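You operate a simulated robot arm through the tools that you are given. There is no shell and no other tool.

Carry out the task below with a simulated two-armed robot. There is one attempt and no reset: what you move stays moved.

Task
Wrap the turntable's carton in 2 turns of film, then switch off.
Fine: The brown clamp goes into the yellow dock; the knob sets the turns.

It is judged by the outcome, as a careful person would: the job done as asked, and still so three seconds after it is handed in. It fails if anything else is knocked over, pushed out of place, dropped, spilled or broken.

Robot
Two 7-joint arms with fingered hands on one trunk that stands fixed in place. Base frame: the origin is at the foot of the trunk, x ahead of it, y to its left, z up. Lengths are in mm, angles in degrees, forces in N, time in s.
The left shoulder is at [60, 138, 897], the right one opposite. With the tool pointing down near the work surface each hand reaches from about 320 to 620 mm from the base axis, measured 20 degrees to its own side. Payload 4 kg a hand.
Tool frame (each hand has its own): the origin (TCP) lies between the finger pads and is the grasp point; the fingertips stand 36 mm ahead of it; z points along the fingers, y is the line along which they close. The gripper opens to 120 mm. The gripper's body begins 42 mm behind the TCP. The gripper is a hand of 5 fingers: y runs from the thumb to the fingers, the wrist lies at [-15, -109, -200] in the tool frame, and closing takes about 1.5 s.
Orientation is that of the tool frame in the base frame, as [roll, pitch, yaw] about the fixed x, y, z axes, in that order (R = Rz(yaw) Ry(pitch) Rx(roll)). With the fingers straight down and the wrist toward the robot, the tool's x, y and z point along [0, 1, 0], [1, 0, 0] and [0, 0, -1] of the base frame.

Tools
- The arms move only by the tool servo_tool. It takes "left_moves", "right_moves" or both (then of equal length, played together; a hand with none holds still); each is a list of rows, each a list of 2 entries, a list of its own where there are three numbers: the shift along the tool's x, y, z in mm, then the turn, a rotation vector about the tool's x, y, z in degrees. In form: [[[x, y, z], [wx, wy, wz]], ...]. A call has 1 to 20 rows; each row shifts and turns the commanded pose from where the row before left it, along the tool's axes as they then stand. "left_gripper" and "right_gripper" are, for a hand that has rows, the opening in per cent of the stroke, from 0 (shut) to 100 (fully open), set as the call begins (left out, the last holds). A row lasts 0.2 s, in which the tool goes at most 50 mm and 8.6 degrees; a call with a longer step from one row to the next is refused whole, and so is a gripper value outside its range. A pose out of reach is approached as far as the arm can. The call stops where the force on the tool passes 40 N (or 10 N more than at its start, if that is more) or the arm is blocked; 0.2 s more then pass. The fingers move at their own pace (about 153 mm/s each) and stop on an object; they squeeze with about 30 N. The grip force told is the motor's: it shows also when the fingers shut on nothing. Time passes only in rows, and 0.2 s behind the last, so rows that do not move let the fingers close. The reply holds the time, the measured pose of the TCP, the force on the tool along the base axes, the opening and the grip force, in the units named above and with some noise, with the torque about the TCP (base axes, N m) and any sound that the robot's microphone picked up, and new pictures: "pictures" is both (left out), scene, wrist or none (wrist: the cameras of the hands that moved).
- Cameras (640 x 400 px; columns grow to the right, rows downward): "scene" is now at [53.5, 2.1, 1530]; the picture's right is [0.03, -1.00, 0.00], its down [-0.66, -0.02, -0.75] and it looks along [0.75, 0.02, -0.66] (base axes); focal length 330 px, centre (320, 200). "left" rides on the left gripper at [-69, -79, -131] in its tool frame; the picture's right is [-0.78, -0.29, 0.55], its down [0.55, -0.73, 0.40] and it looks along [0.29, 0.61, 0.74] (tool axes); focal length 222 px, centre (320, 200). "right" rides on the right gripper at [69, -79, -131] in its tool frame; the picture's right is [-0.78, 0.29, -0.55], its down [-0.55, -0.73, 0.40] and it looks along [-0.29, 0.61, 0.74] (tool axes); focal length 222 px, centre (320, 200). There is no depth. A picture from a camera that has moved, and an enlarged one, comes with that camera's place and axes in the base frame and with its lens.
- move_column(by): slides the trunk up (or, below 0, down) by that many mm; the arms and the scene camera ride with it, the base frame stays. It gives what a move gives, with no picture.
- set_fingers(index, middle, ring, little, thumb_bend, thumb_turn, hand): sets how far each is bent, from 0 (flat) to 100 (curled in); at 30 the hand is open as for a grip, at 70 the pads meet at the TCP. One left out holds its place. A second passes; each finger stops where it meets its share of the squeeze, and holds until it gets a number again. A gripper value or a shape takes the hand back. It gives what a move gives, with no picture; readings hold the bend of each and the force on index, middle, ring, little, thumb and palm. thumb_turn goes from beside the hand (0) to across from the fingers (100), as for a grip.
- preshape(shape, hand): the hand has 5 fingers and takes this shape, open, in about a second: jaw (thumb against the fingers, like two jaws); tri (thumb and two fingers); tip (a fingertip pinch); poke (one finger out to press); point (the index stretched); flat (the hand flat); cup (the hand cupped); fist (a fist). The gripper value then closes the fingers along that shape, each until it touches; the sizes above hold for jaw. It gives what a move gives, with no picture.
- aim_head(pan, tilt): turns the head with the scene camera to pan (to the left, within 86 degrees either way) and tilt (down, from -29 to 69), counted from straight ahead of the robot. It gives what a move gives, and a new picture of the scene camera.
- zoom(camera, box): a new picture of the part [left, top, right, bottom] of that camera's present view, enlarged. It takes no simulated time.
- sign_off(): hands the job in; it is judged then, once.

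Nothing tells you positions but the pictures and the camera data. Unless the task says otherwise, let go and move clear before handing in.

The tools are called by a JSON object that holds its "api" and its "payload". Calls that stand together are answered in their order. servo_tool: Moves the arms, as the interface text tells. Its arguments: {"type":"object","properties":{"left_moves":{"type":"array"},"left_gripper":{"type":"number"},"right_moves":{"type":"array"},"right_gripper":{"type":"number"},"pictures":{"type":"string","enum":["both","scene","wrist","none"]}},"required":[]} The other tools are called the same way: move_column (by) slides the trunk up or down; preshape (shape, hand) gives the hand a shape; set_fingers (index, middle, ring, little, thumb_bend, thumb_turn, hand) moves the fingers one by one; aim_head (pan, tilt) turns the head that bears the scene camera; zoom (camera, box) takes an enlarged picture of a part of a camera's view; sign_off () hands the job in.

At the start:

```text
time: 0.0
left_ee_pos: [590.1, 297.8, 1185.0]
left_tcp_rot: [-179.9, 0.0, 90.0]
left_wrist_force: [-0.3, -1.4, -0.4]
left_moment: [0.01, 0.01, 0.02]
left_width: 119.8
left_gripper_force: 0.0
left_shape: jaw
left_bend: [30.0, 30.0, 30.0, 30.0, 30.0, 97.0]
left_finger forces: [0.0, 0.0, 0.0, 0.1, 0.0, 0.0]
right_ee_pos: [514.6, -178.9, 1248.2]
right_tcp_rot: [-180.0, 0.0, 90.0]
right_wrist_force: [1.0, 0.8, -0.1]
right_moment: [0.01, 0.03, 0.0]
right_width: 119.7
right_gripper_force: 0.0
right_shape: jaw
right_bend: [30.0, 30.0, 30.0, 30.0, 30.0, 97.0]
right_finger forces: [0.0, 0.1, 0.1, 0.0, 0.0, 0.1]
trunk travel left (down, up): [-475.0, 115.0]
head pan, tilt: [1.7, 41.6]
```

scene: 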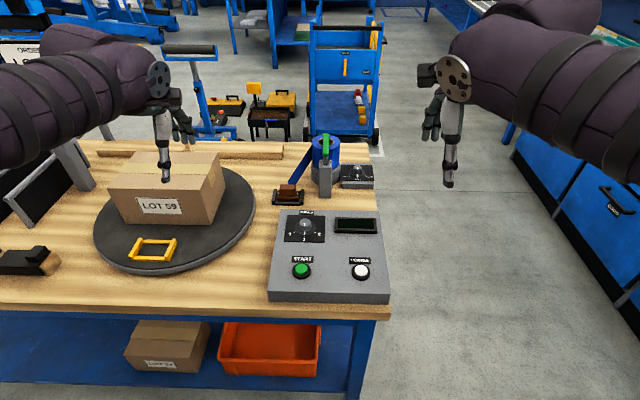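
right: 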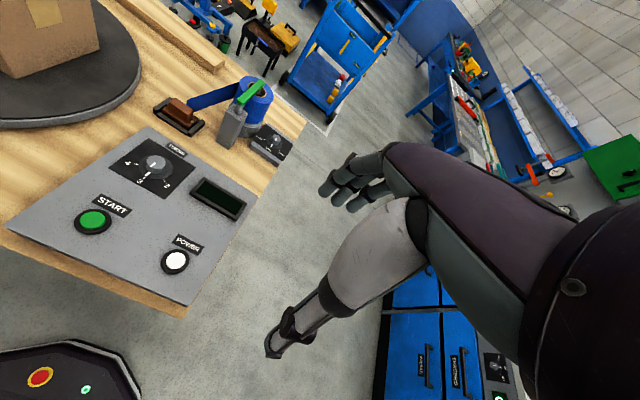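
left: 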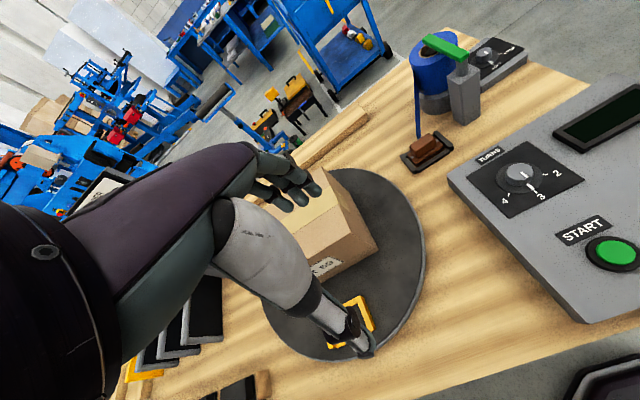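

I see a turntable with a carton, a yellow dock on the turntable rim, a brown clamp on a rest next to a blue film roll, and a control panel with a knob, a START button and a POWER button. I'll zoom in on these before moving anything.

{"api": "zoom", "payload": {"camera": "scene", "box": [260, 120, 400, 310]}}

{"api": "zoom", "payload": {"camera": "scene", "box": [80, 130, 280, 280]}}

{"api": "zoom", "payload": {"camera": "left", "box": [380, 20, 640, 280]}}

{"api": "zoom", "payload": {"camera": "right", "box": [60, 60, 320, 300]}}

```text
2.11 times, centred on (330, 215) of scene
camera zoom: at [53.5, 2.1, 1530.0], right [0.03, -1.0, 0.0], down [-0.66, -0.02, -0.75], along [0.75, 0.02, -0.66], focal length 696 px, centre (299, 168)
```

zoom: 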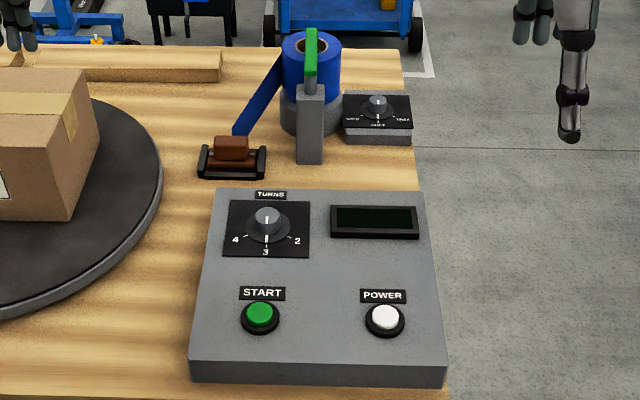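

```text
2.67 times, centred on (180, 205) of scene
camera zoom: at [53.5, 2.1, 1530.0], right [0.03, -1.0, 0.0], down [-0.66, -0.02, -0.75], along [0.75, 0.02, -0.66], focal length 881 px, centre (693, 187)
```

zoom: 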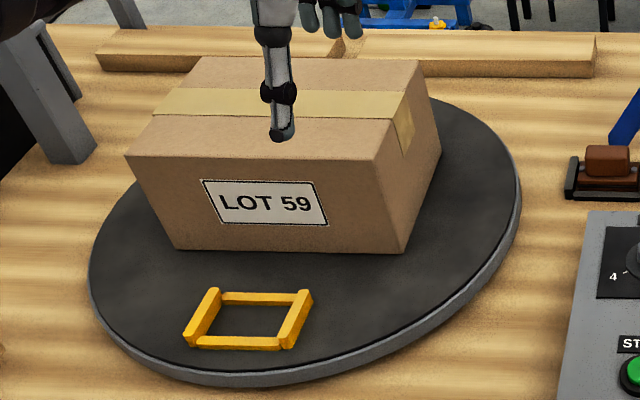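

```text
1.54 times, centred on (510, 150) of left
camera zoom: at [510.2, 230.2, 1316.4], right [-0.29, -0.78, -0.55], down [-0.73, 0.55, -0.4], along [0.61, 0.29, -0.74], focal length 342 px, centre (28, 277)
```

zoom: 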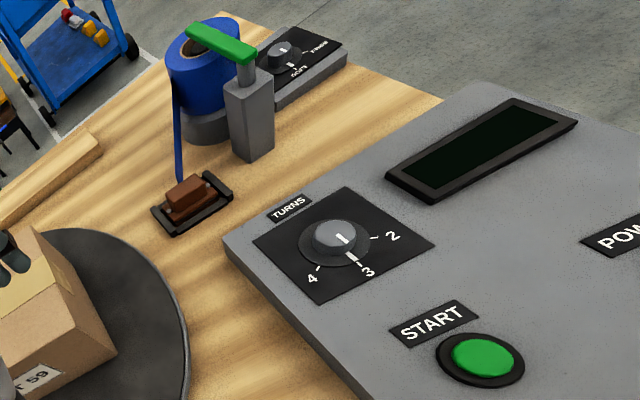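

```text
1.67 times, centred on (190, 180) of right
camera zoom: at [435.5, -109.5, 1381.1], right [0.29, -0.78, 0.55], down [-0.73, -0.55, -0.4], along [0.61, -0.29, -0.74], focal length 370 px, centre (537, 233)
```

zoom: 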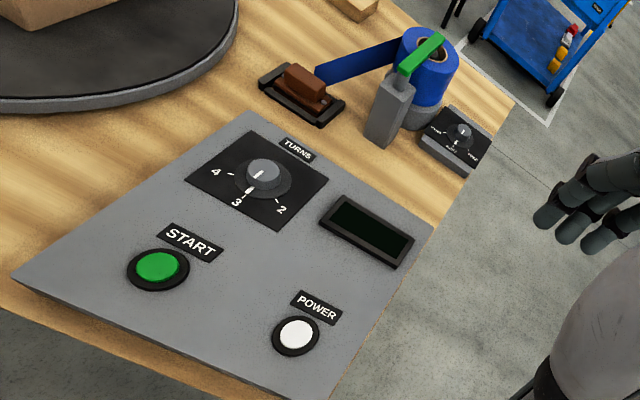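

The panel's display looks dark, so the machine may be off. There is also a green lever and a small secondary dial by the film roll, so I'll zoom in closer on those and on the knob.

{"api": "zoom", "payload": {"camera": "scene", "box": [335, 155, 385, 195]}}

{"api": "zoom", "payload": {"camera": "left", "box": [400, 20, 530, 180]}}

{"api": "zoom", "payload": {"camera": "right", "box": [150, 70, 300, 180]}}

{"api": "zoom", "payload": {"camera": "scene", "box": [270, 205, 390, 300]}}

{"api": "zoom", "payload": {"camera": "scene", "box": [260, 125, 350, 215]}}

{"api": "zoom", "payload": {"camera": "right", "box": [0, 320, 160, 400]}}

```text
10.00 times, centred on (360, 175) of scene
camera zoom: at [53.5, 2.1, 1530.0], right [0.03, -1.0, 0.0], down [-0.66, -0.02, -0.75], along [0.75, 0.02, -0.66], focal length 3305 px, centre (-80, 450)
```

zoom: 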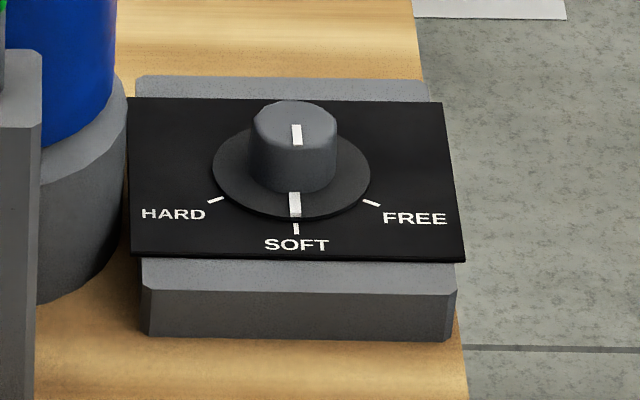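

```text
2.50 times, centred on (465, 100) of left
camera zoom: at [510.2, 230.2, 1316.4], right [-0.29, -0.78, -0.55], down [-0.73, 0.55, -0.4], along [0.61, 0.29, -0.74], focal length 555 px, centre (-42, 450)
```

zoom: 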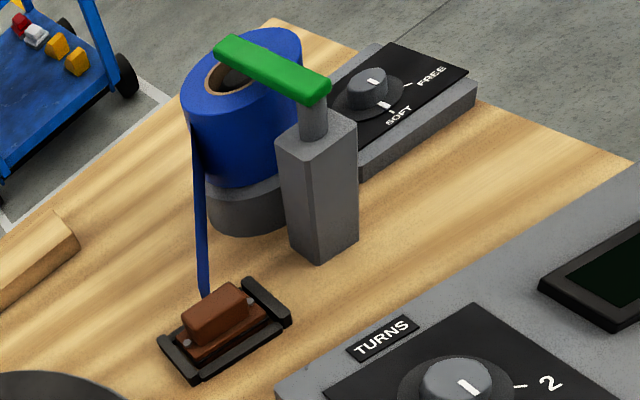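

```text
3.64 times, centred on (225, 125) of right
camera zoom: at [435.5, -109.5, 1381.1], right [0.29, -0.78, 0.55], down [-0.73, -0.55, -0.4], along [0.61, -0.29, -0.74], focal length 808 px, centre (666, 473)
```

zoom: 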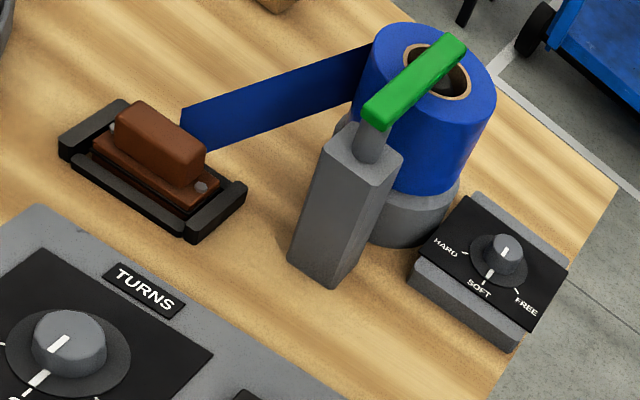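

```text
4.21 times, centred on (330, 252) of scene
camera zoom: at [53.5, 2.1, 1530.0], right [0.03, -1.0, 0.0], down [-0.66, -0.02, -0.75], along [0.75, 0.02, -0.66], focal length 1391 px, centre (278, -21)
```

zoom: 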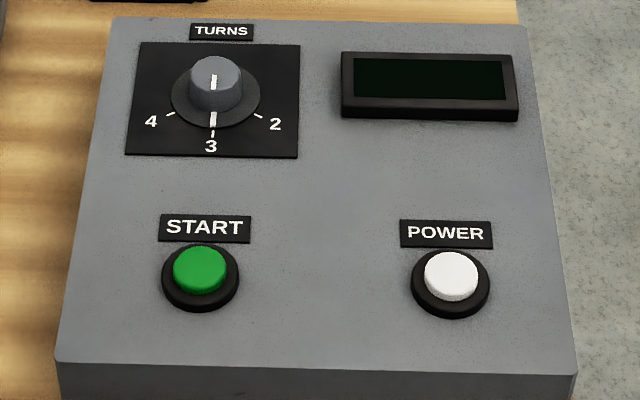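

```text
4.44 times, centred on (305, 170) of scene
camera zoom: at [53.5, 2.1, 1530.0], right [0.03, -1.0, 0.0], down [-0.66, -0.02, -0.75], along [0.75, 0.02, -0.66], focal length 1469 px, centre (387, 333)
```

zoom: 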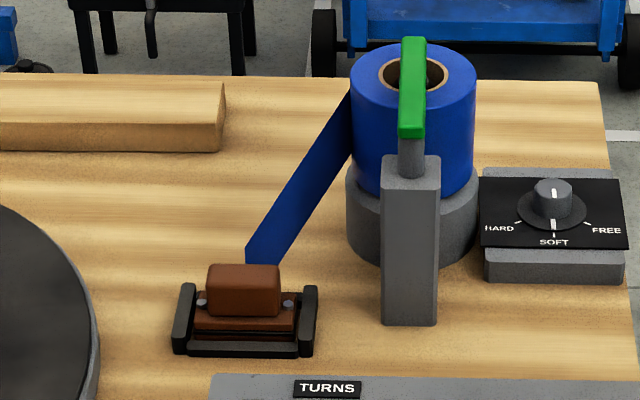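

```text
4.00 times, centred on (80, 360) of right
camera zoom: at [435.5, -109.5, 1381.1], right [0.29, -0.78, 0.55], down [-0.73, -0.55, -0.4], along [0.61, -0.29, -0.74], focal length 888 px, centre (1280, -440)
```

zoom: 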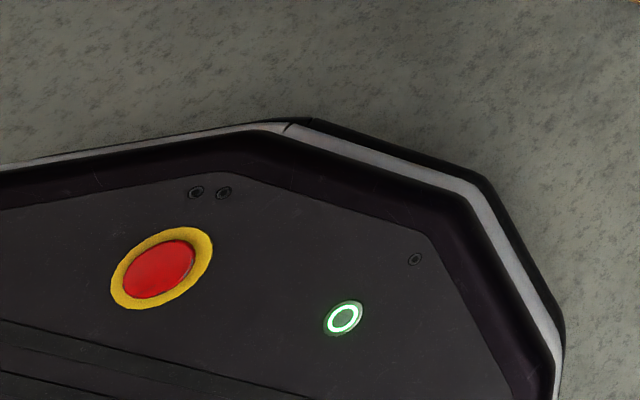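

From the pictures I place the parts at about these positions (mm):
- POWER: (525, -80, 897)
- START: (523, 59, 897)
- TURNS knob, now at 3: (660, 57, 912)
- Clamp on its rest: (815, 116, 895)
- Yellow dock: (581, 436, 885)

I'll shape the right hand for poking, pull the left hand back from the carton, and then lower the trunk.

{"api": "preshape", "payload": {"hand": "right", "shape": "poke"}}

{"api": "servo_tool", "payload": {"left_moves": [[[0, -45, 0], [0, 0, 0]], [[0, -45, 0], [0, 0, 0]], [[0, -40, 0], [0, 0, 0]], [[0, 0, 0], [0, 0, 0]]], "pictures": "both"}}

```text
time: 0.9
left_ee_pos: [590.3, 298.5, 1184.3]
left_tcp_rot: [-180.0, 0.0, 89.9]
left_wrist_force: [0.4, -0.2, -0.5]
left_moment: [0.01, -0.02, -0.02]
left_width: 119.6
left_gripper_force: 0.1
left_shape: jaw
left_bend: [30.0, 30.0, 30.0, 30.0, 30.0, 97.0]
left_finger forces: [0.1, 0.0, 0.0, 0.1, 0.0, 0.0]
right_ee_pos: [515.1, -177.5, 1248.3]
right_tcp_rot: [-179.9, -0.1, 90.0]
right_wrist_force: [-0.1, -1.3, 0.0]
right_moment: [0.02, 0.03, -0.03]
right_width: 0.0
right_gripper_force: 0.1
right_shape: poke
right_bend: [70.0, 70.0, 99.0, 99.0, 100.0, 100.0]
right_finger forces: [0.1, 0.0, 0.1, 0.0, 0.1, 0.1]
trunk travel left (down, up): [-475.0, 115.0]
head pan, tilt: [1.7, 41.6]
```

```text
time: 1.9
left_ee_pos: [460.5, 298.2, 1184.1]
left_tcp_rot: [-179.9, 0.0, 90.0]
left_wrist_force: [0.2, -0.1, -0.1]
left_moment: [0.01, 0.03, 0.01]
left_width: 119.9
left_gripper_force: 0.2
left_shape: jaw
left_bend: [30.0, 30.0, 30.0, 30.0, 30.0, 97.0]
left_finger forces: [0.0, 0.0, 0.0, 0.1, 0.1, 0.0]
right_ee_pos: [515.1, -178.2, 1248.5]
right_tcp_rot: [-180.0, -0.1, 90.0]
right_wrist_force: [0.0, 0.1, 0.2]
right_moment: [0.04, 0.0, -0.02]
right_width: 0.0
right_gripper_force: 0.0
right_shape: poke
right_bend: [70.0, 70.0, 99.0, 99.0, 100.0, 100.0]
right_finger forces: [0.1, 0.1, 0.1, 0.0, 0.1, 0.0]
trunk travel left (down, up): [-475.0, 115.0]
head pan, tilt: [1.7, 41.6]
camera scene: at [54.2, 2.1, 1530.0], right [0.03, -1.0, 0.0], down [-0.66, -0.02, -0.75], along [0.75, 0.02, -0.66], focal length 330 px, centre (320, 200)
camera left: at [381.2, 229.9, 1316.1], right [-0.29, -0.78, -0.55], down [-0.74, 0.55, -0.4], along [0.61, 0.29, -0.74], focal length 222 px, centre (320, 200)
```

scene: 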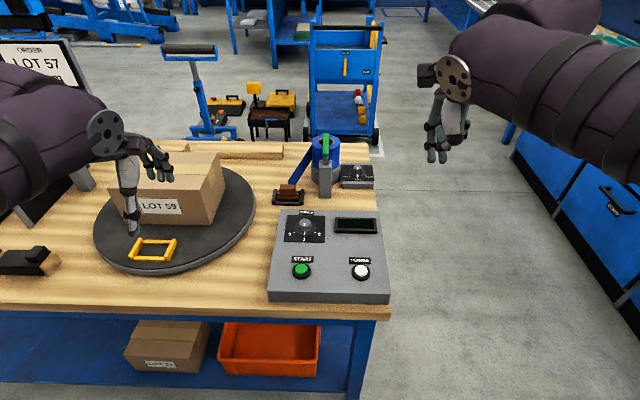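
left: 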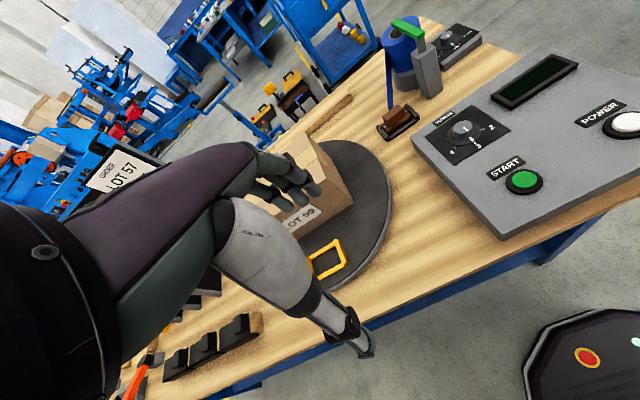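

The left hand is back and an order sign has come into view. I'll read it, and check how the right hand's poke shape looks.

{"api": "zoom", "payload": {"camera": "scene", "box": [0, 30, 90, 110]}}

{"api": "zoom", "payload": {"camera": "scene", "box": [400, 50, 520, 180]}}

{"api": "zoom", "payload": {"camera": "right", "box": [160, 80, 640, 400]}}

{"api": "zoom", "payload": {"camera": "left", "box": [280, 220, 400, 320]}}

{"api": "zoom", "payload": {"camera": "left", "box": [360, 10, 500, 160]}}

```text
5.00 times, centred on (45, 70) of scene
camera zoom: at [54.2, 2.1, 1530.0], right [0.03, -1.0, 0.0], down [-0.66, -0.02, -0.75], along [0.75, 0.02, -0.66], focal length 1652 px, centre (1695, 850)
```

zoom: 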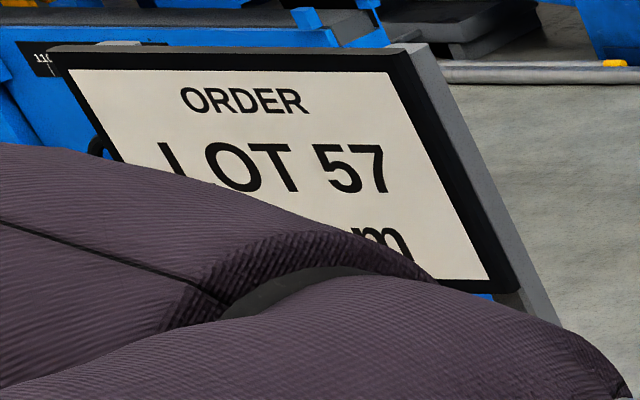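

```text
3.08 times, centred on (460, 115) of scene
camera zoom: at [54.2, 2.1, 1530.0], right [0.03, -1.0, 0.0], down [-0.66, -0.02, -0.75], along [0.75, 0.02, -0.66], focal length 1017 px, centre (-111, 462)
```

zoom: 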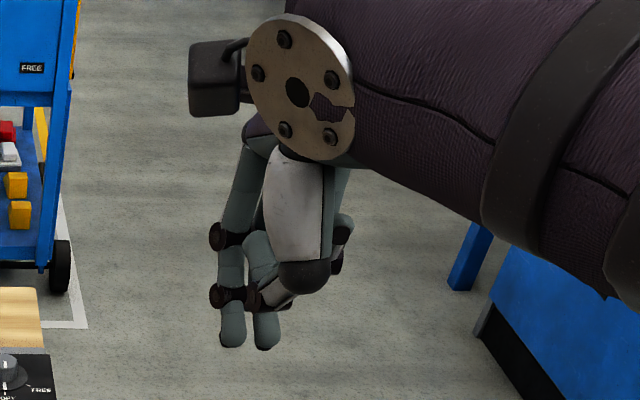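

```text
1.25 times, centred on (400, 240) of right
camera zoom: at [436.2, -109.6, 1380.8], right [0.29, -0.78, 0.55], down [-0.74, -0.55, -0.4], along [0.61, -0.29, -0.74], focal length 278 px, centre (220, 150)
```

zoom: 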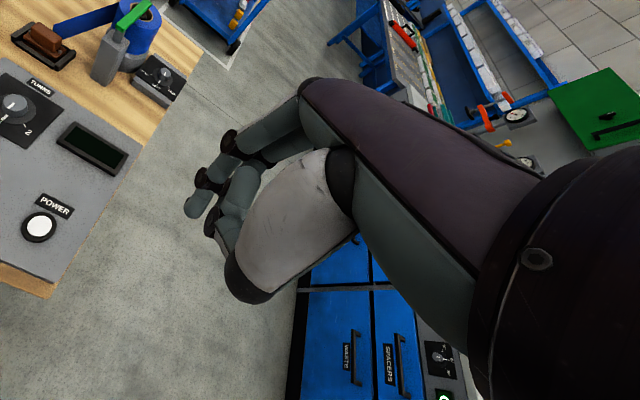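

```text
4.00 times, centred on (340, 270) of left
camera zoom: at [381.2, 229.9, 1316.1], right [-0.29, -0.78, -0.55], down [-0.74, 0.55, -0.4], along [0.61, 0.29, -0.74], focal length 888 px, centre (240, -80)
```

zoom: 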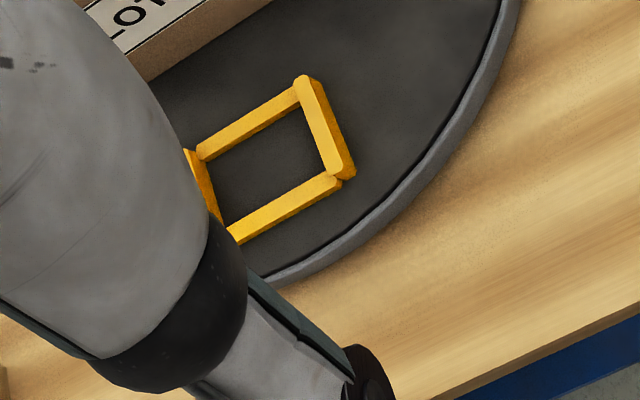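

```text
2.67 times, centred on (430, 85) of left
camera zoom: at [381.2, 229.9, 1316.1], right [-0.29, -0.78, -0.55], down [-0.74, 0.55, -0.4], along [0.61, 0.29, -0.74], focal length 592 px, centre (27, 507)
```

zoom: 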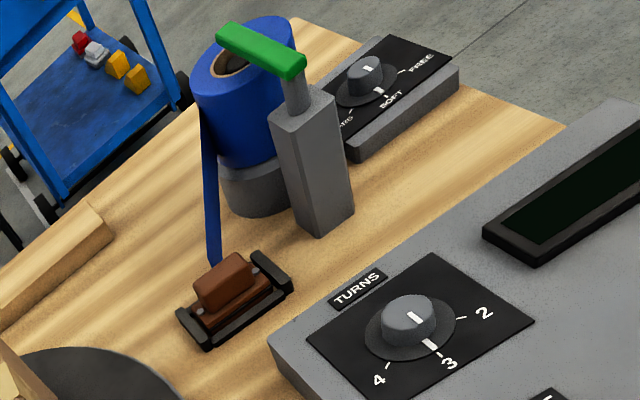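

The order board is for LOT 57, but the carton on the turntable is LOT 59, so that order doesn't apply here. I'll curl the right middle finger so only the index pokes, and lower the trunk by 180 mm.

{"api": "set_fingers", "payload": {"hand": "right", "middle": 100}}

{"api": "move_column", "payload": {"by": -180}}

{"api": "aim_head", "payload": {"pan": 1.7, "tilt": 38}}

{"api": "zoom", "payload": {"camera": "right", "box": [0, 0, 640, 400]}}

```text
time: 2.9
left_ee_pos: [460.4, 299.4, 1185.0]
left_tcp_rot: [-180.0, 0.0, 90.0]
left_wrist_force: [0.5, 0.1, 0.3]
left_moment: [0.0, 0.0, 0.02]
left_width: 119.6
left_gripper_force: 0.0
left_shape: jaw
left_bend: [30.0, 30.0, 30.0, 30.0, 30.0, 97.0]
left_finger forces: [0.0, 0.1, 0.0, 0.1, 0.0, 0.0]
right_ee_pos: [514.0, -177.7, 1248.1]
right_tcp_rot: [-179.9, 0.0, 90.0]
right_wrist_force: [-0.5, 0.2, -0.6]
right_moment: [0.01, -0.01, 0.02]
right_width: 36.8
right_gripper_force: 0.1
right_shape: fingers
right_bend: [70.0, 100.0, 99.0, 99.0, 100.0, 100.0]
right_finger forces: [0.0, 0.1, 0.0, 0.0, 0.1, 0.0]
trunk travel left (down, up): [-475.0, 115.0]
head pan, tilt: [1.7, 41.6]
```

```text
time: 4.9
left_ee_pos: [460.5, 298.6, 1004.7]
left_tcp_rot: [180.0, 0.0, 90.0]
left_wrist_force: [0.9, 0.0, -0.2]
left_moment: [-0.03, -0.05, 0.0]
left_width: 119.8
left_gripper_force: 0.2
left_shape: jaw
left_bend: [30.0, 30.0, 30.0, 30.0, 30.0, 97.0]
left_finger forces: [0.0, 0.0, 0.1, 0.1, 0.1, 0.1]
right_ee_pos: [514.2, -178.3, 1068.9]
right_tcp_rot: [180.0, 0.0, 90.1]
right_wrist_force: [-0.1, -0.8, -0.6]
right_moment: [-0.03, 0.0, 0.03]
right_width: 36.6
right_gripper_force: 0.2
right_shape: fingers
right_bend: [70.0, 100.0, 99.0, 99.0, 100.0, 100.0]
right_finger forces: [0.1, 0.1, 0.1, 0.0, 0.0, 0.0]
trunk travel left (down, up): [-295.0, 295.0]
head pan, tilt: [1.7, 41.6]
```

```text
time: 5.5
left_ee_pos: [460.7, 299.2, 1004.2]
left_tcp_rot: [-180.0, 0.0, 90.0]
left_wrist_force: [0.1, 0.2, -0.9]
left_moment: [-0.01, -0.02, 0.01]
left_width: 119.6
left_gripper_force: 0.0
left_shape: jaw
left_bend: [30.0, 30.0, 30.0, 30.0, 30.0, 97.0]
left_finger forces: [0.0, 0.0, 0.1, 0.0, 0.0, 0.0]
right_ee_pos: [514.0, -178.9, 1068.6]
right_tcp_rot: [-180.0, 0.1, 90.0]
right_wrist_force: [-0.6, -0.1, 1.1]
right_moment: [-0.01, -0.02, 0.03]
right_width: 36.9
right_gripper_force: 0.0
right_shape: fingers
right_bend: [70.0, 100.0, 99.0, 99.0, 100.0, 100.0]
right_finger forces: [0.1, 0.0, 0.0, 0.0, 0.1, 0.0]
trunk travel left (down, up): [-295.0, 295.0]
head pan, tilt: [1.7, 38.0]
camera scene: at [55.8, 2.2, 1355.4], right [0.03, -1.0, 0.0], down [-0.62, -0.02, -0.79], along [0.79, 0.02, -0.62], focal length 330 px, centre (320, 200)
```

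scene: 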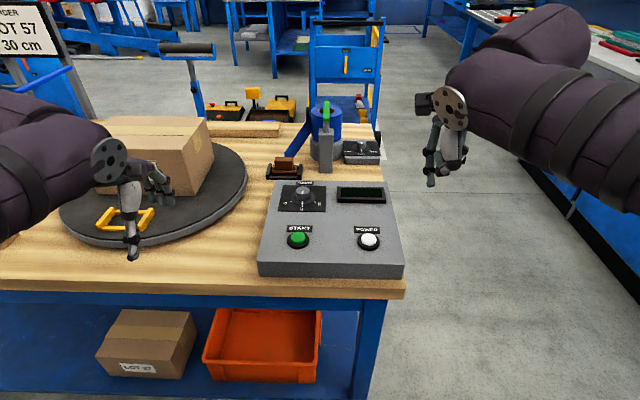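

```text
1.00 times, centred on (320, 200) of right (not enlarged: the box is as wide or as high as the picture)
camera zoom: at [435.5, -109.5, 1201.1], right [0.29, -0.78, 0.55], down [-0.73, -0.55, -0.4], along [0.61, -0.29, -0.74], focal length 222 px, centre (320, 200)
```

zoom: 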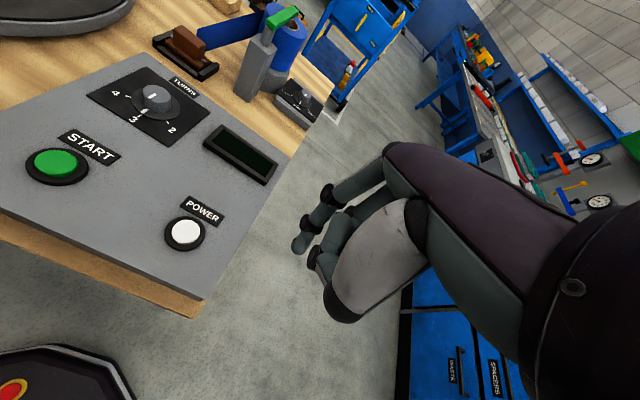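

The index finger is now alone and the boxes are clear to see. I'll measure the fingertip and buttons more exactly from both cameras.

{"api": "zoom", "payload": {"camera": "scene", "box": [400, 90, 500, 200]}}

{"api": "zoom", "payload": {"camera": "scene", "box": [250, 170, 410, 290]}}

{"api": "zoom", "payload": {"camera": "right", "box": [0, 0, 320, 280]}}

{"api": "zoom", "payload": {"camera": "right", "box": [260, 160, 420, 300]}}

{"api": "zoom", "payload": {"camera": "left", "box": [240, 0, 640, 400]}}

```text
3.64 times, centred on (450, 145) of scene
camera zoom: at [55.8, 2.2, 1355.4], right [0.03, -1.0, 0.0], down [-0.62, -0.02, -0.79], along [0.79, 0.02, -0.62], focal length 1202 px, centre (-153, 400)
```

zoom: 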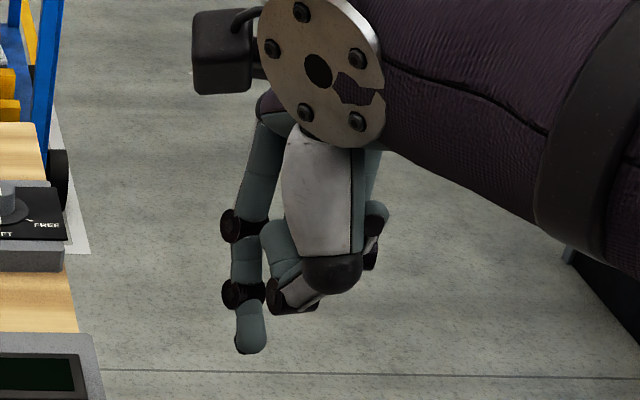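

```text
3.33 times, centred on (330, 230) of scene
camera zoom: at [55.8, 2.2, 1355.4], right [0.03, -1.0, 0.0], down [-0.62, -0.02, -0.79], along [0.79, 0.02, -0.62], focal length 1102 px, centre (287, 100)
```

zoom: 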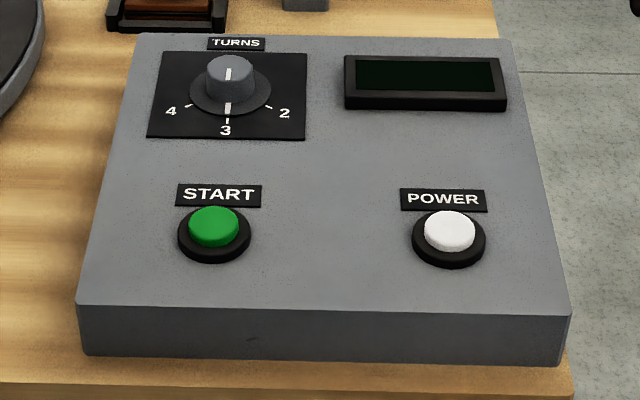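

```text
1.43 times, centred on (160, 140) of right
camera zoom: at [435.5, -109.5, 1201.1], right [0.29, -0.78, 0.55], down [-0.73, -0.55, -0.4], along [0.61, -0.29, -0.74], focal length 317 px, centre (549, 286)
```

zoom: 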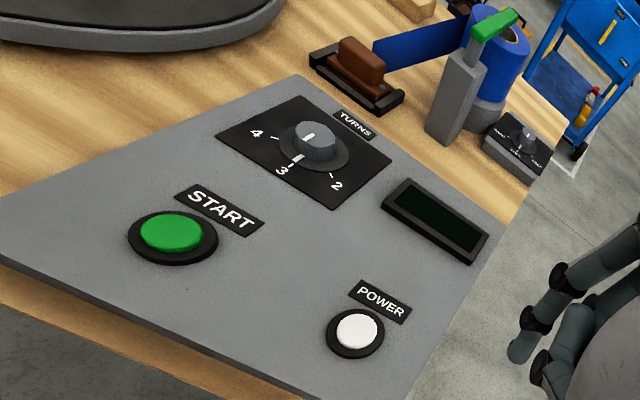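

```text
2.86 times, centred on (340, 230) of right
camera zoom: at [435.5, -109.5, 1201.1], right [0.29, -0.78, 0.55], down [-0.73, -0.55, -0.4], along [0.61, -0.29, -0.74], focal length 635 px, centre (263, 114)
```

zoom: 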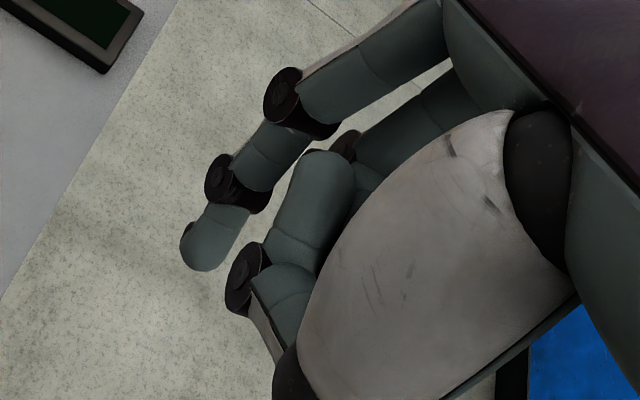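

```text
1.00 times, centred on (440, 200) of left (not enlarged: the box is as wide or as high as the picture)
camera zoom: at [380.8, 229.9, 1136.6], right [-0.29, -0.78, -0.55], down [-0.73, 0.55, -0.4], along [0.61, 0.29, -0.74], focal length 222 px, centre (200, 200)
```

zoom: 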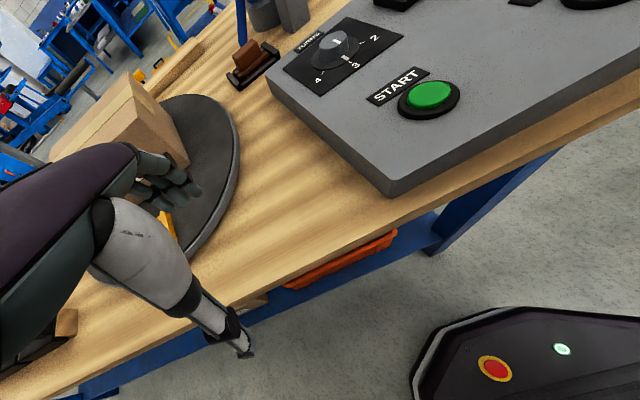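

The index tip sits about (+6, 0, +37) in the tool frame, and POWER's top is at about (526, -81, 893). I'll move the right index above POWER and check alignment before pressing.

{"api": "servo_tool", "payload": {"right_moves": [[[31, 4, 0], [0, 0, 0]], [[31, 4, 0], [0, 0, 0]], [[30, 4, 0], [0, 0, 0]], [[0, 0, 40], [0, 0, 0]], [[0, 0, 40], [0, 0, 0]], [[0, 0, 33], [0, 0, 0]], [[0, 0, 0], [0, 0, 0]]], "pictures": "both"}}

{"api": "zoom", "payload": {"camera": "scene", "box": [310, 180, 430, 280]}}

{"api": "zoom", "payload": {"camera": "right", "box": [220, 150, 420, 300]}}

```text
time: 7.1
left_ee_pos: [460.1, 299.2, 1004.2]
left_tcp_rot: [-180.0, 0.0, 89.9]
left_wrist_force: [0.2, -0.1, 0.2]
left_moment: [-0.02, -0.01, 0.03]
left_width: 119.7
left_gripper_force: 0.2
left_shape: jaw
left_bend: [30.0, 30.0, 30.0, 30.0, 30.0, 97.0]
left_finger forces: [0.0, 0.0, 0.1, 0.0, 0.0, 0.0]
right_ee_pos: [527.4, -86.1, 954.7]
right_tcp_rot: [180.0, 0.0, 89.9]
right_wrist_force: [0.3, -0.1, 0.0]
right_moment: [0.01, -0.01, 0.02]
right_width: 36.7
right_gripper_force: 0.0
right_shape: fingers
right_bend: [70.0, 100.0, 99.0, 99.0, 100.0, 100.0]
right_finger forces: [0.0, 0.0, 0.1, 0.0, 0.1, 0.1]
trunk travel left (down, up): [-295.0, 295.0]
head pan, tilt: [1.7, 38.0]
camera scene: at [55.9, 2.2, 1355.4], right [0.03, -1.0, 0.0], down [-0.62, -0.02, -0.79], along [0.79, 0.02, -0.62], focal length 330 px, centre (320, 200)
camera right: at [447.5, -17.6, 1087.7], right [0.29, -0.78, 0.55], down [-0.73, -0.55, -0.4], along [0.61, -0.29, -0.74], focal length 222 px, centre (320, 200)
```

scene: 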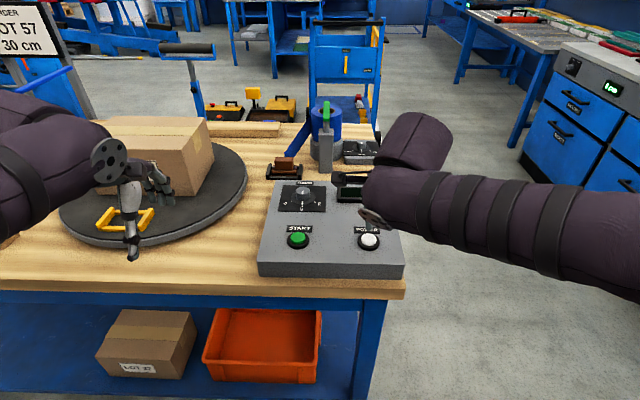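
right: 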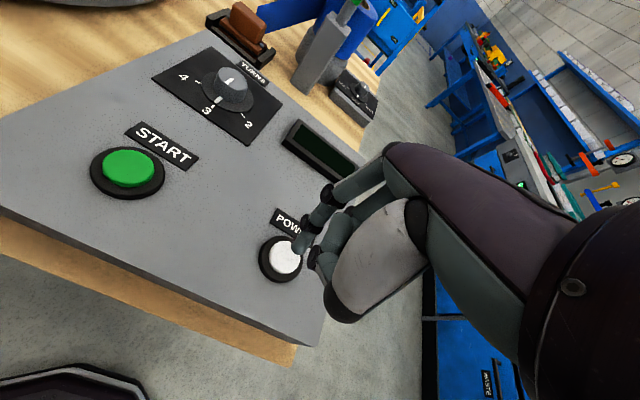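

```text
4.00 times, centred on (370, 230) of scene
camera zoom: at [55.9, 2.2, 1355.4], right [0.03, -1.0, 0.0], down [-0.62, -0.02, -0.79], along [0.79, 0.02, -0.62], focal length 1322 px, centre (120, 80)
```

zoom: 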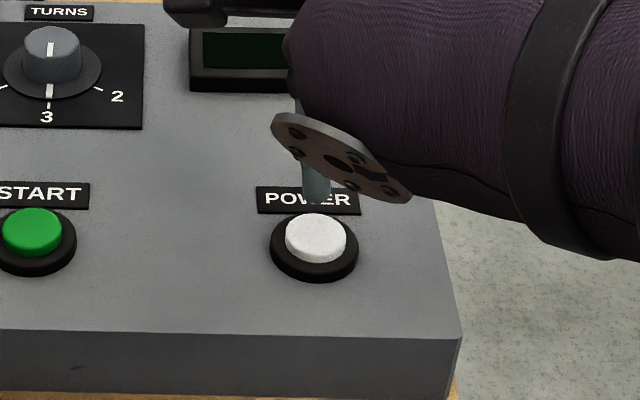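

```text
2.67 times, centred on (320, 225) of right
camera zoom: at [447.5, -17.6, 1087.7], right [0.29, -0.78, 0.55], down [-0.73, -0.55, -0.4], along [0.61, -0.29, -0.74], focal length 592 px, centre (320, 133)
```

zoom: 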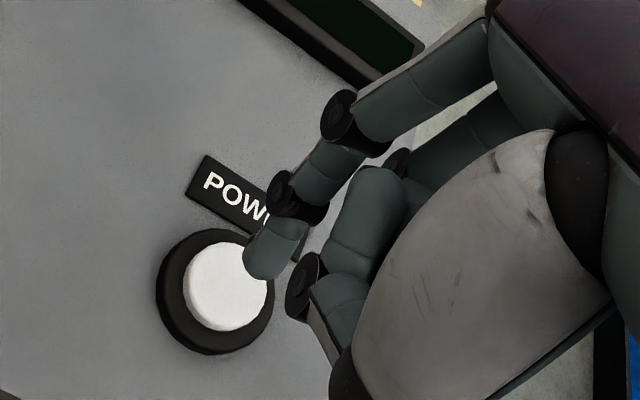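

The fingertip lines up over POWER in both views. I'll press down in small steps and then lift off.

{"api": "servo_tool", "payload": {"right_moves": [[[0, 0, 18], [0, 0, 0]], [[0, 0, 3], [0, 0, 0]], [[0, 0, 2], [0, 0, 0]], [[0, 0, 2], [0, 0, 0]], [[0, 0, 2], [0, 0, 0]], [[0, 0, 2], [0, 0, 0]], [[0, 0, 2], [0, 0, 0]], [[0, 0, 2], [0, 0, 0]]], "pictures": "scene"}}

```text
time: 8.9
left_ee_pos: [460.2, 298.7, 1005.2]
left_tcp_rot: [-180.0, -0.1, 90.0]
left_wrist_force: [-1.8, -0.3, 0.2]
left_moment: [0.0, 0.0, 0.01]
left_width: 119.6
left_gripper_force: 0.0
left_shape: jaw
left_bend: [30.0, 30.0, 30.0, 30.0, 30.0, 97.0]
left_finger forces: [0.1, 0.0, 0.1, 0.0, 0.1, 0.1]
right_ee_pos: [526.3, -84.3, 924.7]
right_tcp_rot: [179.5, -0.2, 90.0]
right_wrist_force: [8.2, 3.3, 26.9]
right_moment: [0.13, -0.13, -0.07]
right_width: 33.5
right_gripper_force: 13.1
right_shape: fingers
right_bend: [70.0, 100.0, 99.0, 99.0, 100.0, 100.0]
right_finger forces: [26.7, 0.0, 0.0, 0.0, 0.0, 0.0]
trunk travel left (down, up): [-295.0, 295.0]
head pan, tilt: [1.7, 38.0]
heard: click
camera scene: at [55.0, 2.7, 1355.7], right [0.03, -1.0, 0.0], down [-0.61, -0.02, -0.79], along [0.79, 0.02, -0.62], focal length 330 px, centre (320, 200)
```

scene: 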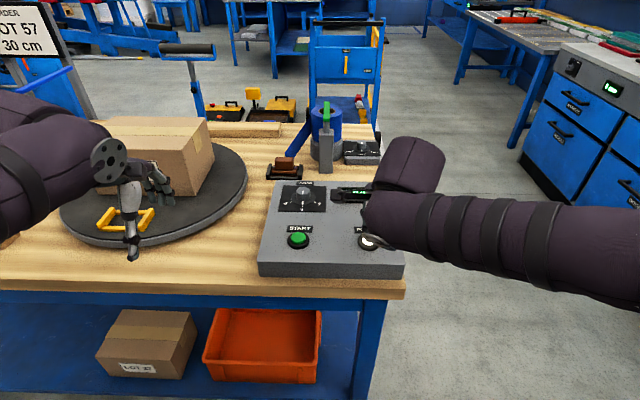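

It clicked and something lit up on the display. I'll lift the finger off, move aside and read the display.

{"api": "servo_tool", "payload": {"right_moves": [[[0, 0, -20], [0, 0, 0]], [[0, 0, -40], [0, 0, 0]], [[-20, 0, -45], [0, 0, 0]], [[-45, 0, -10], [0, 0, 0]], [[-45, -20, 0], [0, 0, 0]], [[-40, -20, 0], [0, 0, 0]], [[0, 0, 0], [0, 0, 0]]], "pictures": "scene"}}

{"api": "zoom", "payload": {"camera": "scene", "box": [250, 170, 410, 290]}}

```text
time: 10.5
left_ee_pos: [460.8, 299.8, 1004.6]
left_tcp_rot: [-180.0, 0.1, 90.0]
left_wrist_force: [-0.5, -1.2, 0.5]
left_moment: [0.0, 0.01, 0.0]
left_width: 119.8
left_gripper_force: 0.1
left_shape: jaw
left_bend: [30.0, 30.0, 30.0, 30.0, 30.0, 97.0]
left_finger forces: [0.0, 0.1, 0.0, 0.0, 0.0, 0.0]
right_ee_pos: [485.9, -235.3, 1035.7]
right_tcp_rot: [-179.9, 0.0, 90.1]
right_wrist_force: [0.2, 0.2, 0.4]
right_moment: [-0.02, -0.02, 0.01]
right_width: 36.8
right_gripper_force: 0.0
right_shape: fingers
right_bend: [70.0, 100.0, 99.0, 99.0, 100.0, 100.0]
right_finger forces: [0.0, 0.0, 0.0, 0.0, 0.0, 0.0]
trunk travel left (down, up): [-295.0, 295.0]
head pan, tilt: [1.7, 38.0]
camera scene: at [55.8, 2.1, 1355.4], right [0.03, -1.0, 0.0], down [-0.62, -0.02, -0.79], along [0.79, 0.02, -0.62], focal length 330 px, centre (320, 200)
```

scene: 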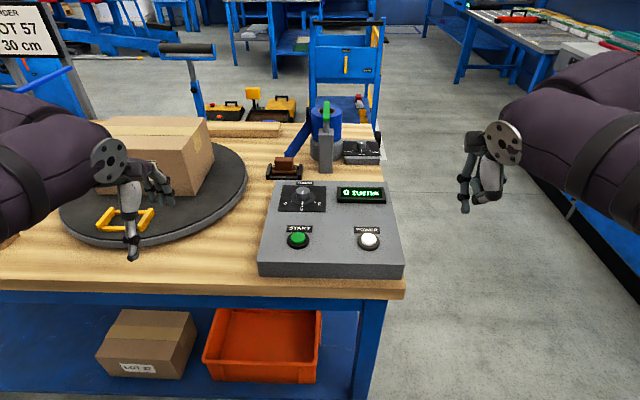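

```text
3.33 times, centred on (330, 230) of scene
camera zoom: at [55.8, 2.1, 1355.4], right [0.03, -1.0, 0.0], down [-0.62, -0.02, -0.79], along [0.79, 0.02, -0.62], focal length 1102 px, centre (287, 100)
```

zoom: 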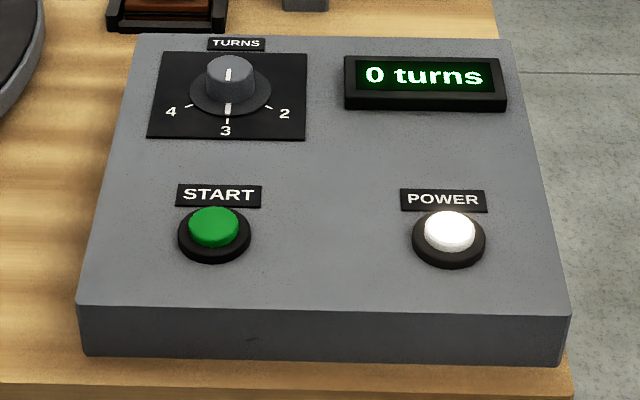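

Power is on and the display shows "0 turns". Next is the TURNS knob, from 3 to 2: I'll shape the right hand for a three-point grip and bring it above the knob at about (666, 59).

{"api": "preshape", "payload": {"hand": "right", "shape": "tri"}}

{"api": "servo_tool", "payload": {"right_moves": [[[37, 22, 0], [0, 0, 0]], [[37, 22, 0], [0, 0, 0]], [[37, 22, 5], [0, 0, 0]], [[37, 23, 5], [0, 0, 0]], [[37, 23, 5], [0, 0, 0]], [[37, 23, 5], [0, 0, 0]], [[36, 23, 5], [0, 0, 0]], [[36, 22, 5], [0, 0, 0]], [[0, 0, 0], [0, 0, 0]]], "pictures": "both"}}

{"api": "zoom", "payload": {"camera": "right", "box": [200, 120, 440, 320]}}

{"api": "zoom", "payload": {"camera": "scene", "box": [250, 90, 410, 240]}}

```text
time: 11.4
left_ee_pos: [460.6, 299.4, 1005.2]
left_tcp_rot: [179.9, 0.0, 90.0]
left_wrist_force: [0.6, 0.1, -0.4]
left_moment: [0.02, -0.02, -0.03]
left_width: 119.8
left_gripper_force: 0.0
left_shape: jaw
left_bend: [30.0, 30.0, 30.0, 30.0, 30.0, 97.0]
left_finger forces: [0.1, 0.0, 0.1, 0.1, 0.0, 0.1]
right_ee_pos: [487.0, -235.8, 1035.5]
right_tcp_rot: [180.0, 0.1, 90.1]
right_wrist_force: [-0.7, 0.1, 0.1]
right_moment: [0.01, -0.04, -0.02]
right_width: 119.7
right_gripper_force: 0.1
right_shape: tri
right_bend: [30.0, 30.0, 99.0, 99.0, 30.0, 97.0]
right_finger forces: [0.0, 0.1, 0.0, 0.1, 0.0, 0.1]
trunk travel left (down, up): [-295.0, 295.0]
head pan, tilt: [1.7, 38.0]
```

```text
time: 13.4
left_ee_pos: [460.2, 297.8, 1005.1]
left_tcp_rot: [-180.0, -0.1, 90.0]
left_wrist_force: [0.4, -0.2, 0.2]
left_moment: [-0.01, -0.03, 0.01]
left_width: 120.3
left_gripper_force: 0.0
left_shape: jaw
left_bend: [30.0, 30.0, 30.0, 30.0, 30.0, 97.0]
left_finger forces: [0.1, 0.1, 0.1, 0.1, 0.0, 0.1]
right_ee_pos: [666.5, 58.0, 1006.6]
right_tcp_rot: [180.0, 0.0, 90.1]
right_wrist_force: [-0.7, -0.8, -0.2]
right_moment: [0.0, 0.02, -0.02]
right_width: 119.7
right_gripper_force: 0.1
right_shape: tri
right_bend: [30.0, 30.0, 99.0, 99.0, 30.0, 97.0]
right_finger forces: [0.1, 0.0, 0.1, 0.0, 0.0, 0.0]
trunk travel left (down, up): [-295.0, 295.0]
head pan, tilt: [1.7, 38.0]
camera scene: at [55.9, 2.3, 1355.4], right [0.03, -1.0, 0.0], down [-0.62, -0.02, -0.79], along [0.79, 0.02, -0.62], focal length 330 px, centre (320, 200)
camera right: at [587.3, 127.1, 1140.5], right [0.29, -0.78, 0.55], down [-0.73, -0.55, -0.4], along [0.61, -0.29, -0.74], focal length 222 px, centre (320, 200)
```

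scene: 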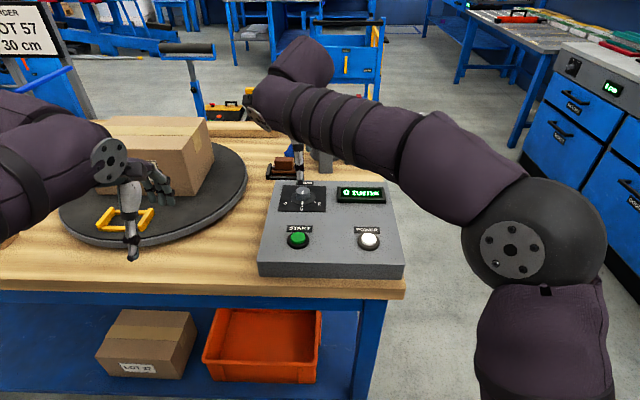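
right: 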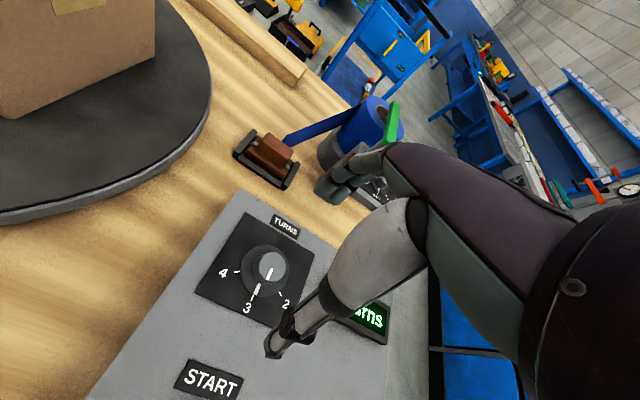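

```text
2.00 times, centred on (320, 220) of right
camera zoom: at [587.3, 127.1, 1140.5], right [0.29, -0.78, 0.55], down [-0.73, -0.55, -0.4], along [0.61, -0.29, -0.74], focal length 444 px, centre (320, 160)
```

zoom: 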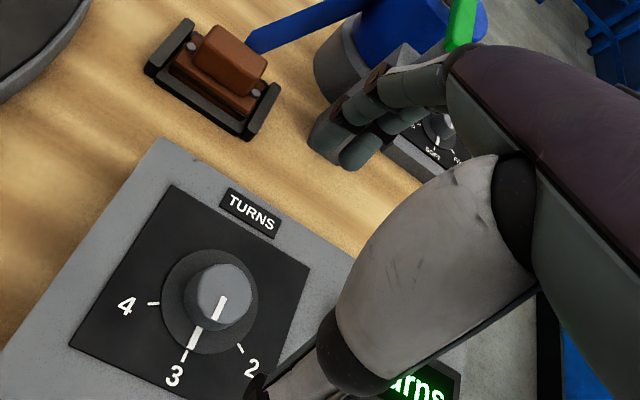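

```text
2.67 times, centred on (330, 165) of scene
camera zoom: at [55.9, 2.3, 1355.4], right [0.03, -1.0, 0.0], down [-0.62, -0.02, -0.79], along [0.79, 0.02, -0.62], focal length 881 px, centre (293, 293)
```

zoom: 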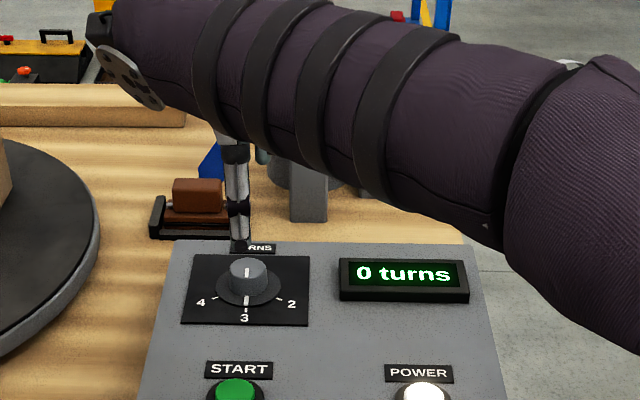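

The right hand reaches the knob at about (667, 59), and from this view the tick marks are 60° apart. I'll narrow the grip and rehearse the 60° twist in the air to check it's within reach.

{"api": "servo_tool", "payload": {"right_moves": [[[0, 0, 0], [0, 0, -8.5]], [[0, 0, 0], [0, 0, -8.5]], [[0, 0, 0], [0, 0, -8.5]], [[0, 0, 0], [0, 0, -8.5]], [[0, 0, 0], [0, 0, -8.5]], [[0, 0, 0], [0, 0, -8.5]], [[0, 0, 0], [0, 0, -8.5]], [[0, 0, 0], [0, 0, 0]]], "right_gripper": 55, "pictures": "both"}}

```text
time: 15.2
left_ee_pos: [461.5, 298.8, 1005.2]
left_tcp_rot: [-180.0, 0.0, 90.0]
left_wrist_force: [0.1, -0.2, 0.3]
left_moment: [-0.01, -0.02, 0.02]
left_width: 119.7
left_gripper_force: 0.1
left_shape: jaw
left_bend: [30.0, 30.0, 30.0, 30.0, 30.0, 97.0]
left_finger forces: [0.0, 0.0, 0.1, 0.0, 0.0, 0.1]
right_ee_pos: [666.0, 57.3, 1006.3]
right_tcp_rot: [180.0, -0.1, 149.7]
right_wrist_force: [-0.4, 0.3, 0.2]
right_moment: [0.0, -0.02, 0.01]
right_width: 66.2
right_gripper_force: 0.0
right_shape: tri
right_bend: [40.0, 44.0, 99.0, 99.0, 51.0, 100.0]
right_finger forces: [0.1, 0.1, 0.0, 0.0, 0.0, 0.1]
trunk travel left (down, up): [-295.0, 295.0]
head pan, tilt: [1.7, 38.0]
camera scene: at [56.0, 2.2, 1355.4], right [0.03, -1.0, 0.0], down [-0.62, -0.02, -0.79], along [0.79, 0.02, -0.62], focal length 330 px, centre (320, 200)
camera right: at [566.7, 24.0, 1139.9], right [0.82, -0.15, 0.55], down [0.1, -0.91, -0.4], along [0.56, 0.38, -0.74], focal length 222 px, centre (320, 200)
```

scene: 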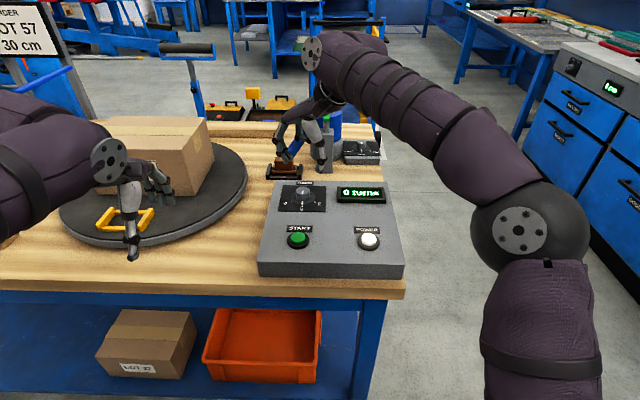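
right: 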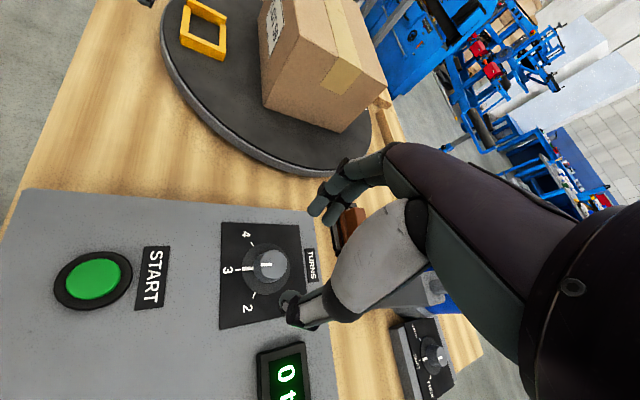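

The 60° twist is reachable. This view also shows the dock and the clamp well, so I'll zoom in for later measurements.

{"api": "zoom", "payload": {"camera": "right", "box": [150, 0, 250, 80]}}

{"api": "zoom", "payload": {"camera": "right", "box": [210, 150, 470, 400]}}

{"api": "zoom", "payload": {"camera": "scene", "box": [250, 60, 400, 220]}}

```text
5.00 times, centred on (200, 40) of right
camera zoom: at [566.7, 24.0, 1139.9], right [0.82, -0.15, 0.55], down [0.1, -0.91, -0.4], along [0.56, 0.38, -0.74], focal length 1111 px, centre (920, 1000)
```

zoom: 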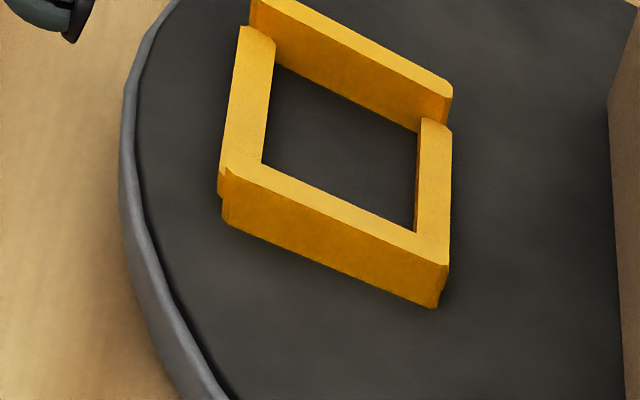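

```text
1.60 times, centred on (340, 275) of right
camera zoom: at [566.7, 24.0, 1139.9], right [0.82, -0.15, 0.55], down [0.1, -0.91, -0.4], along [0.56, 0.38, -0.74], focal length 355 px, centre (288, 80)
```

zoom: 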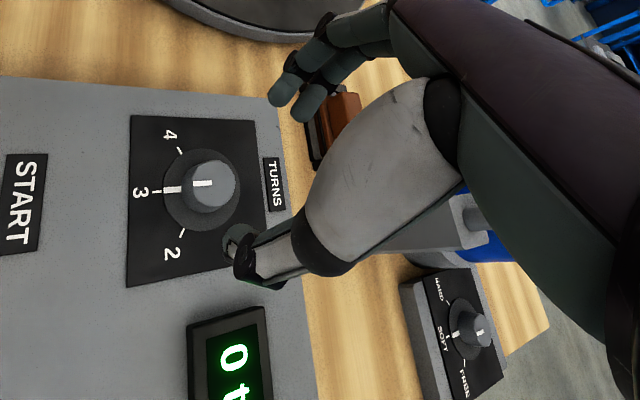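

```text
2.50 times, centred on (325, 140) of scene
camera zoom: at [56.0, 2.2, 1355.4], right [0.03, -1.0, 0.0], down [-0.62, -0.02, -0.79], along [0.79, 0.02, -0.62], focal length 826 px, centre (308, 350)
```

zoom: 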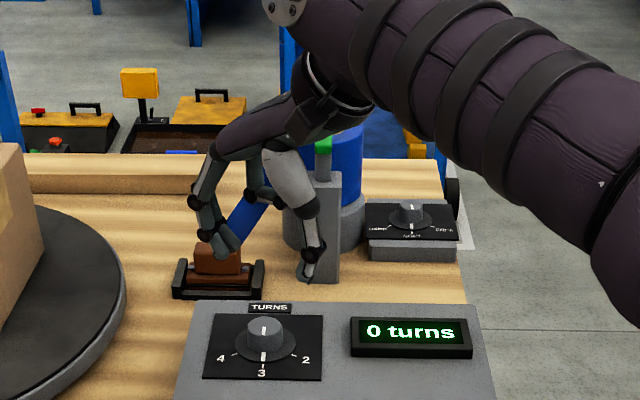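

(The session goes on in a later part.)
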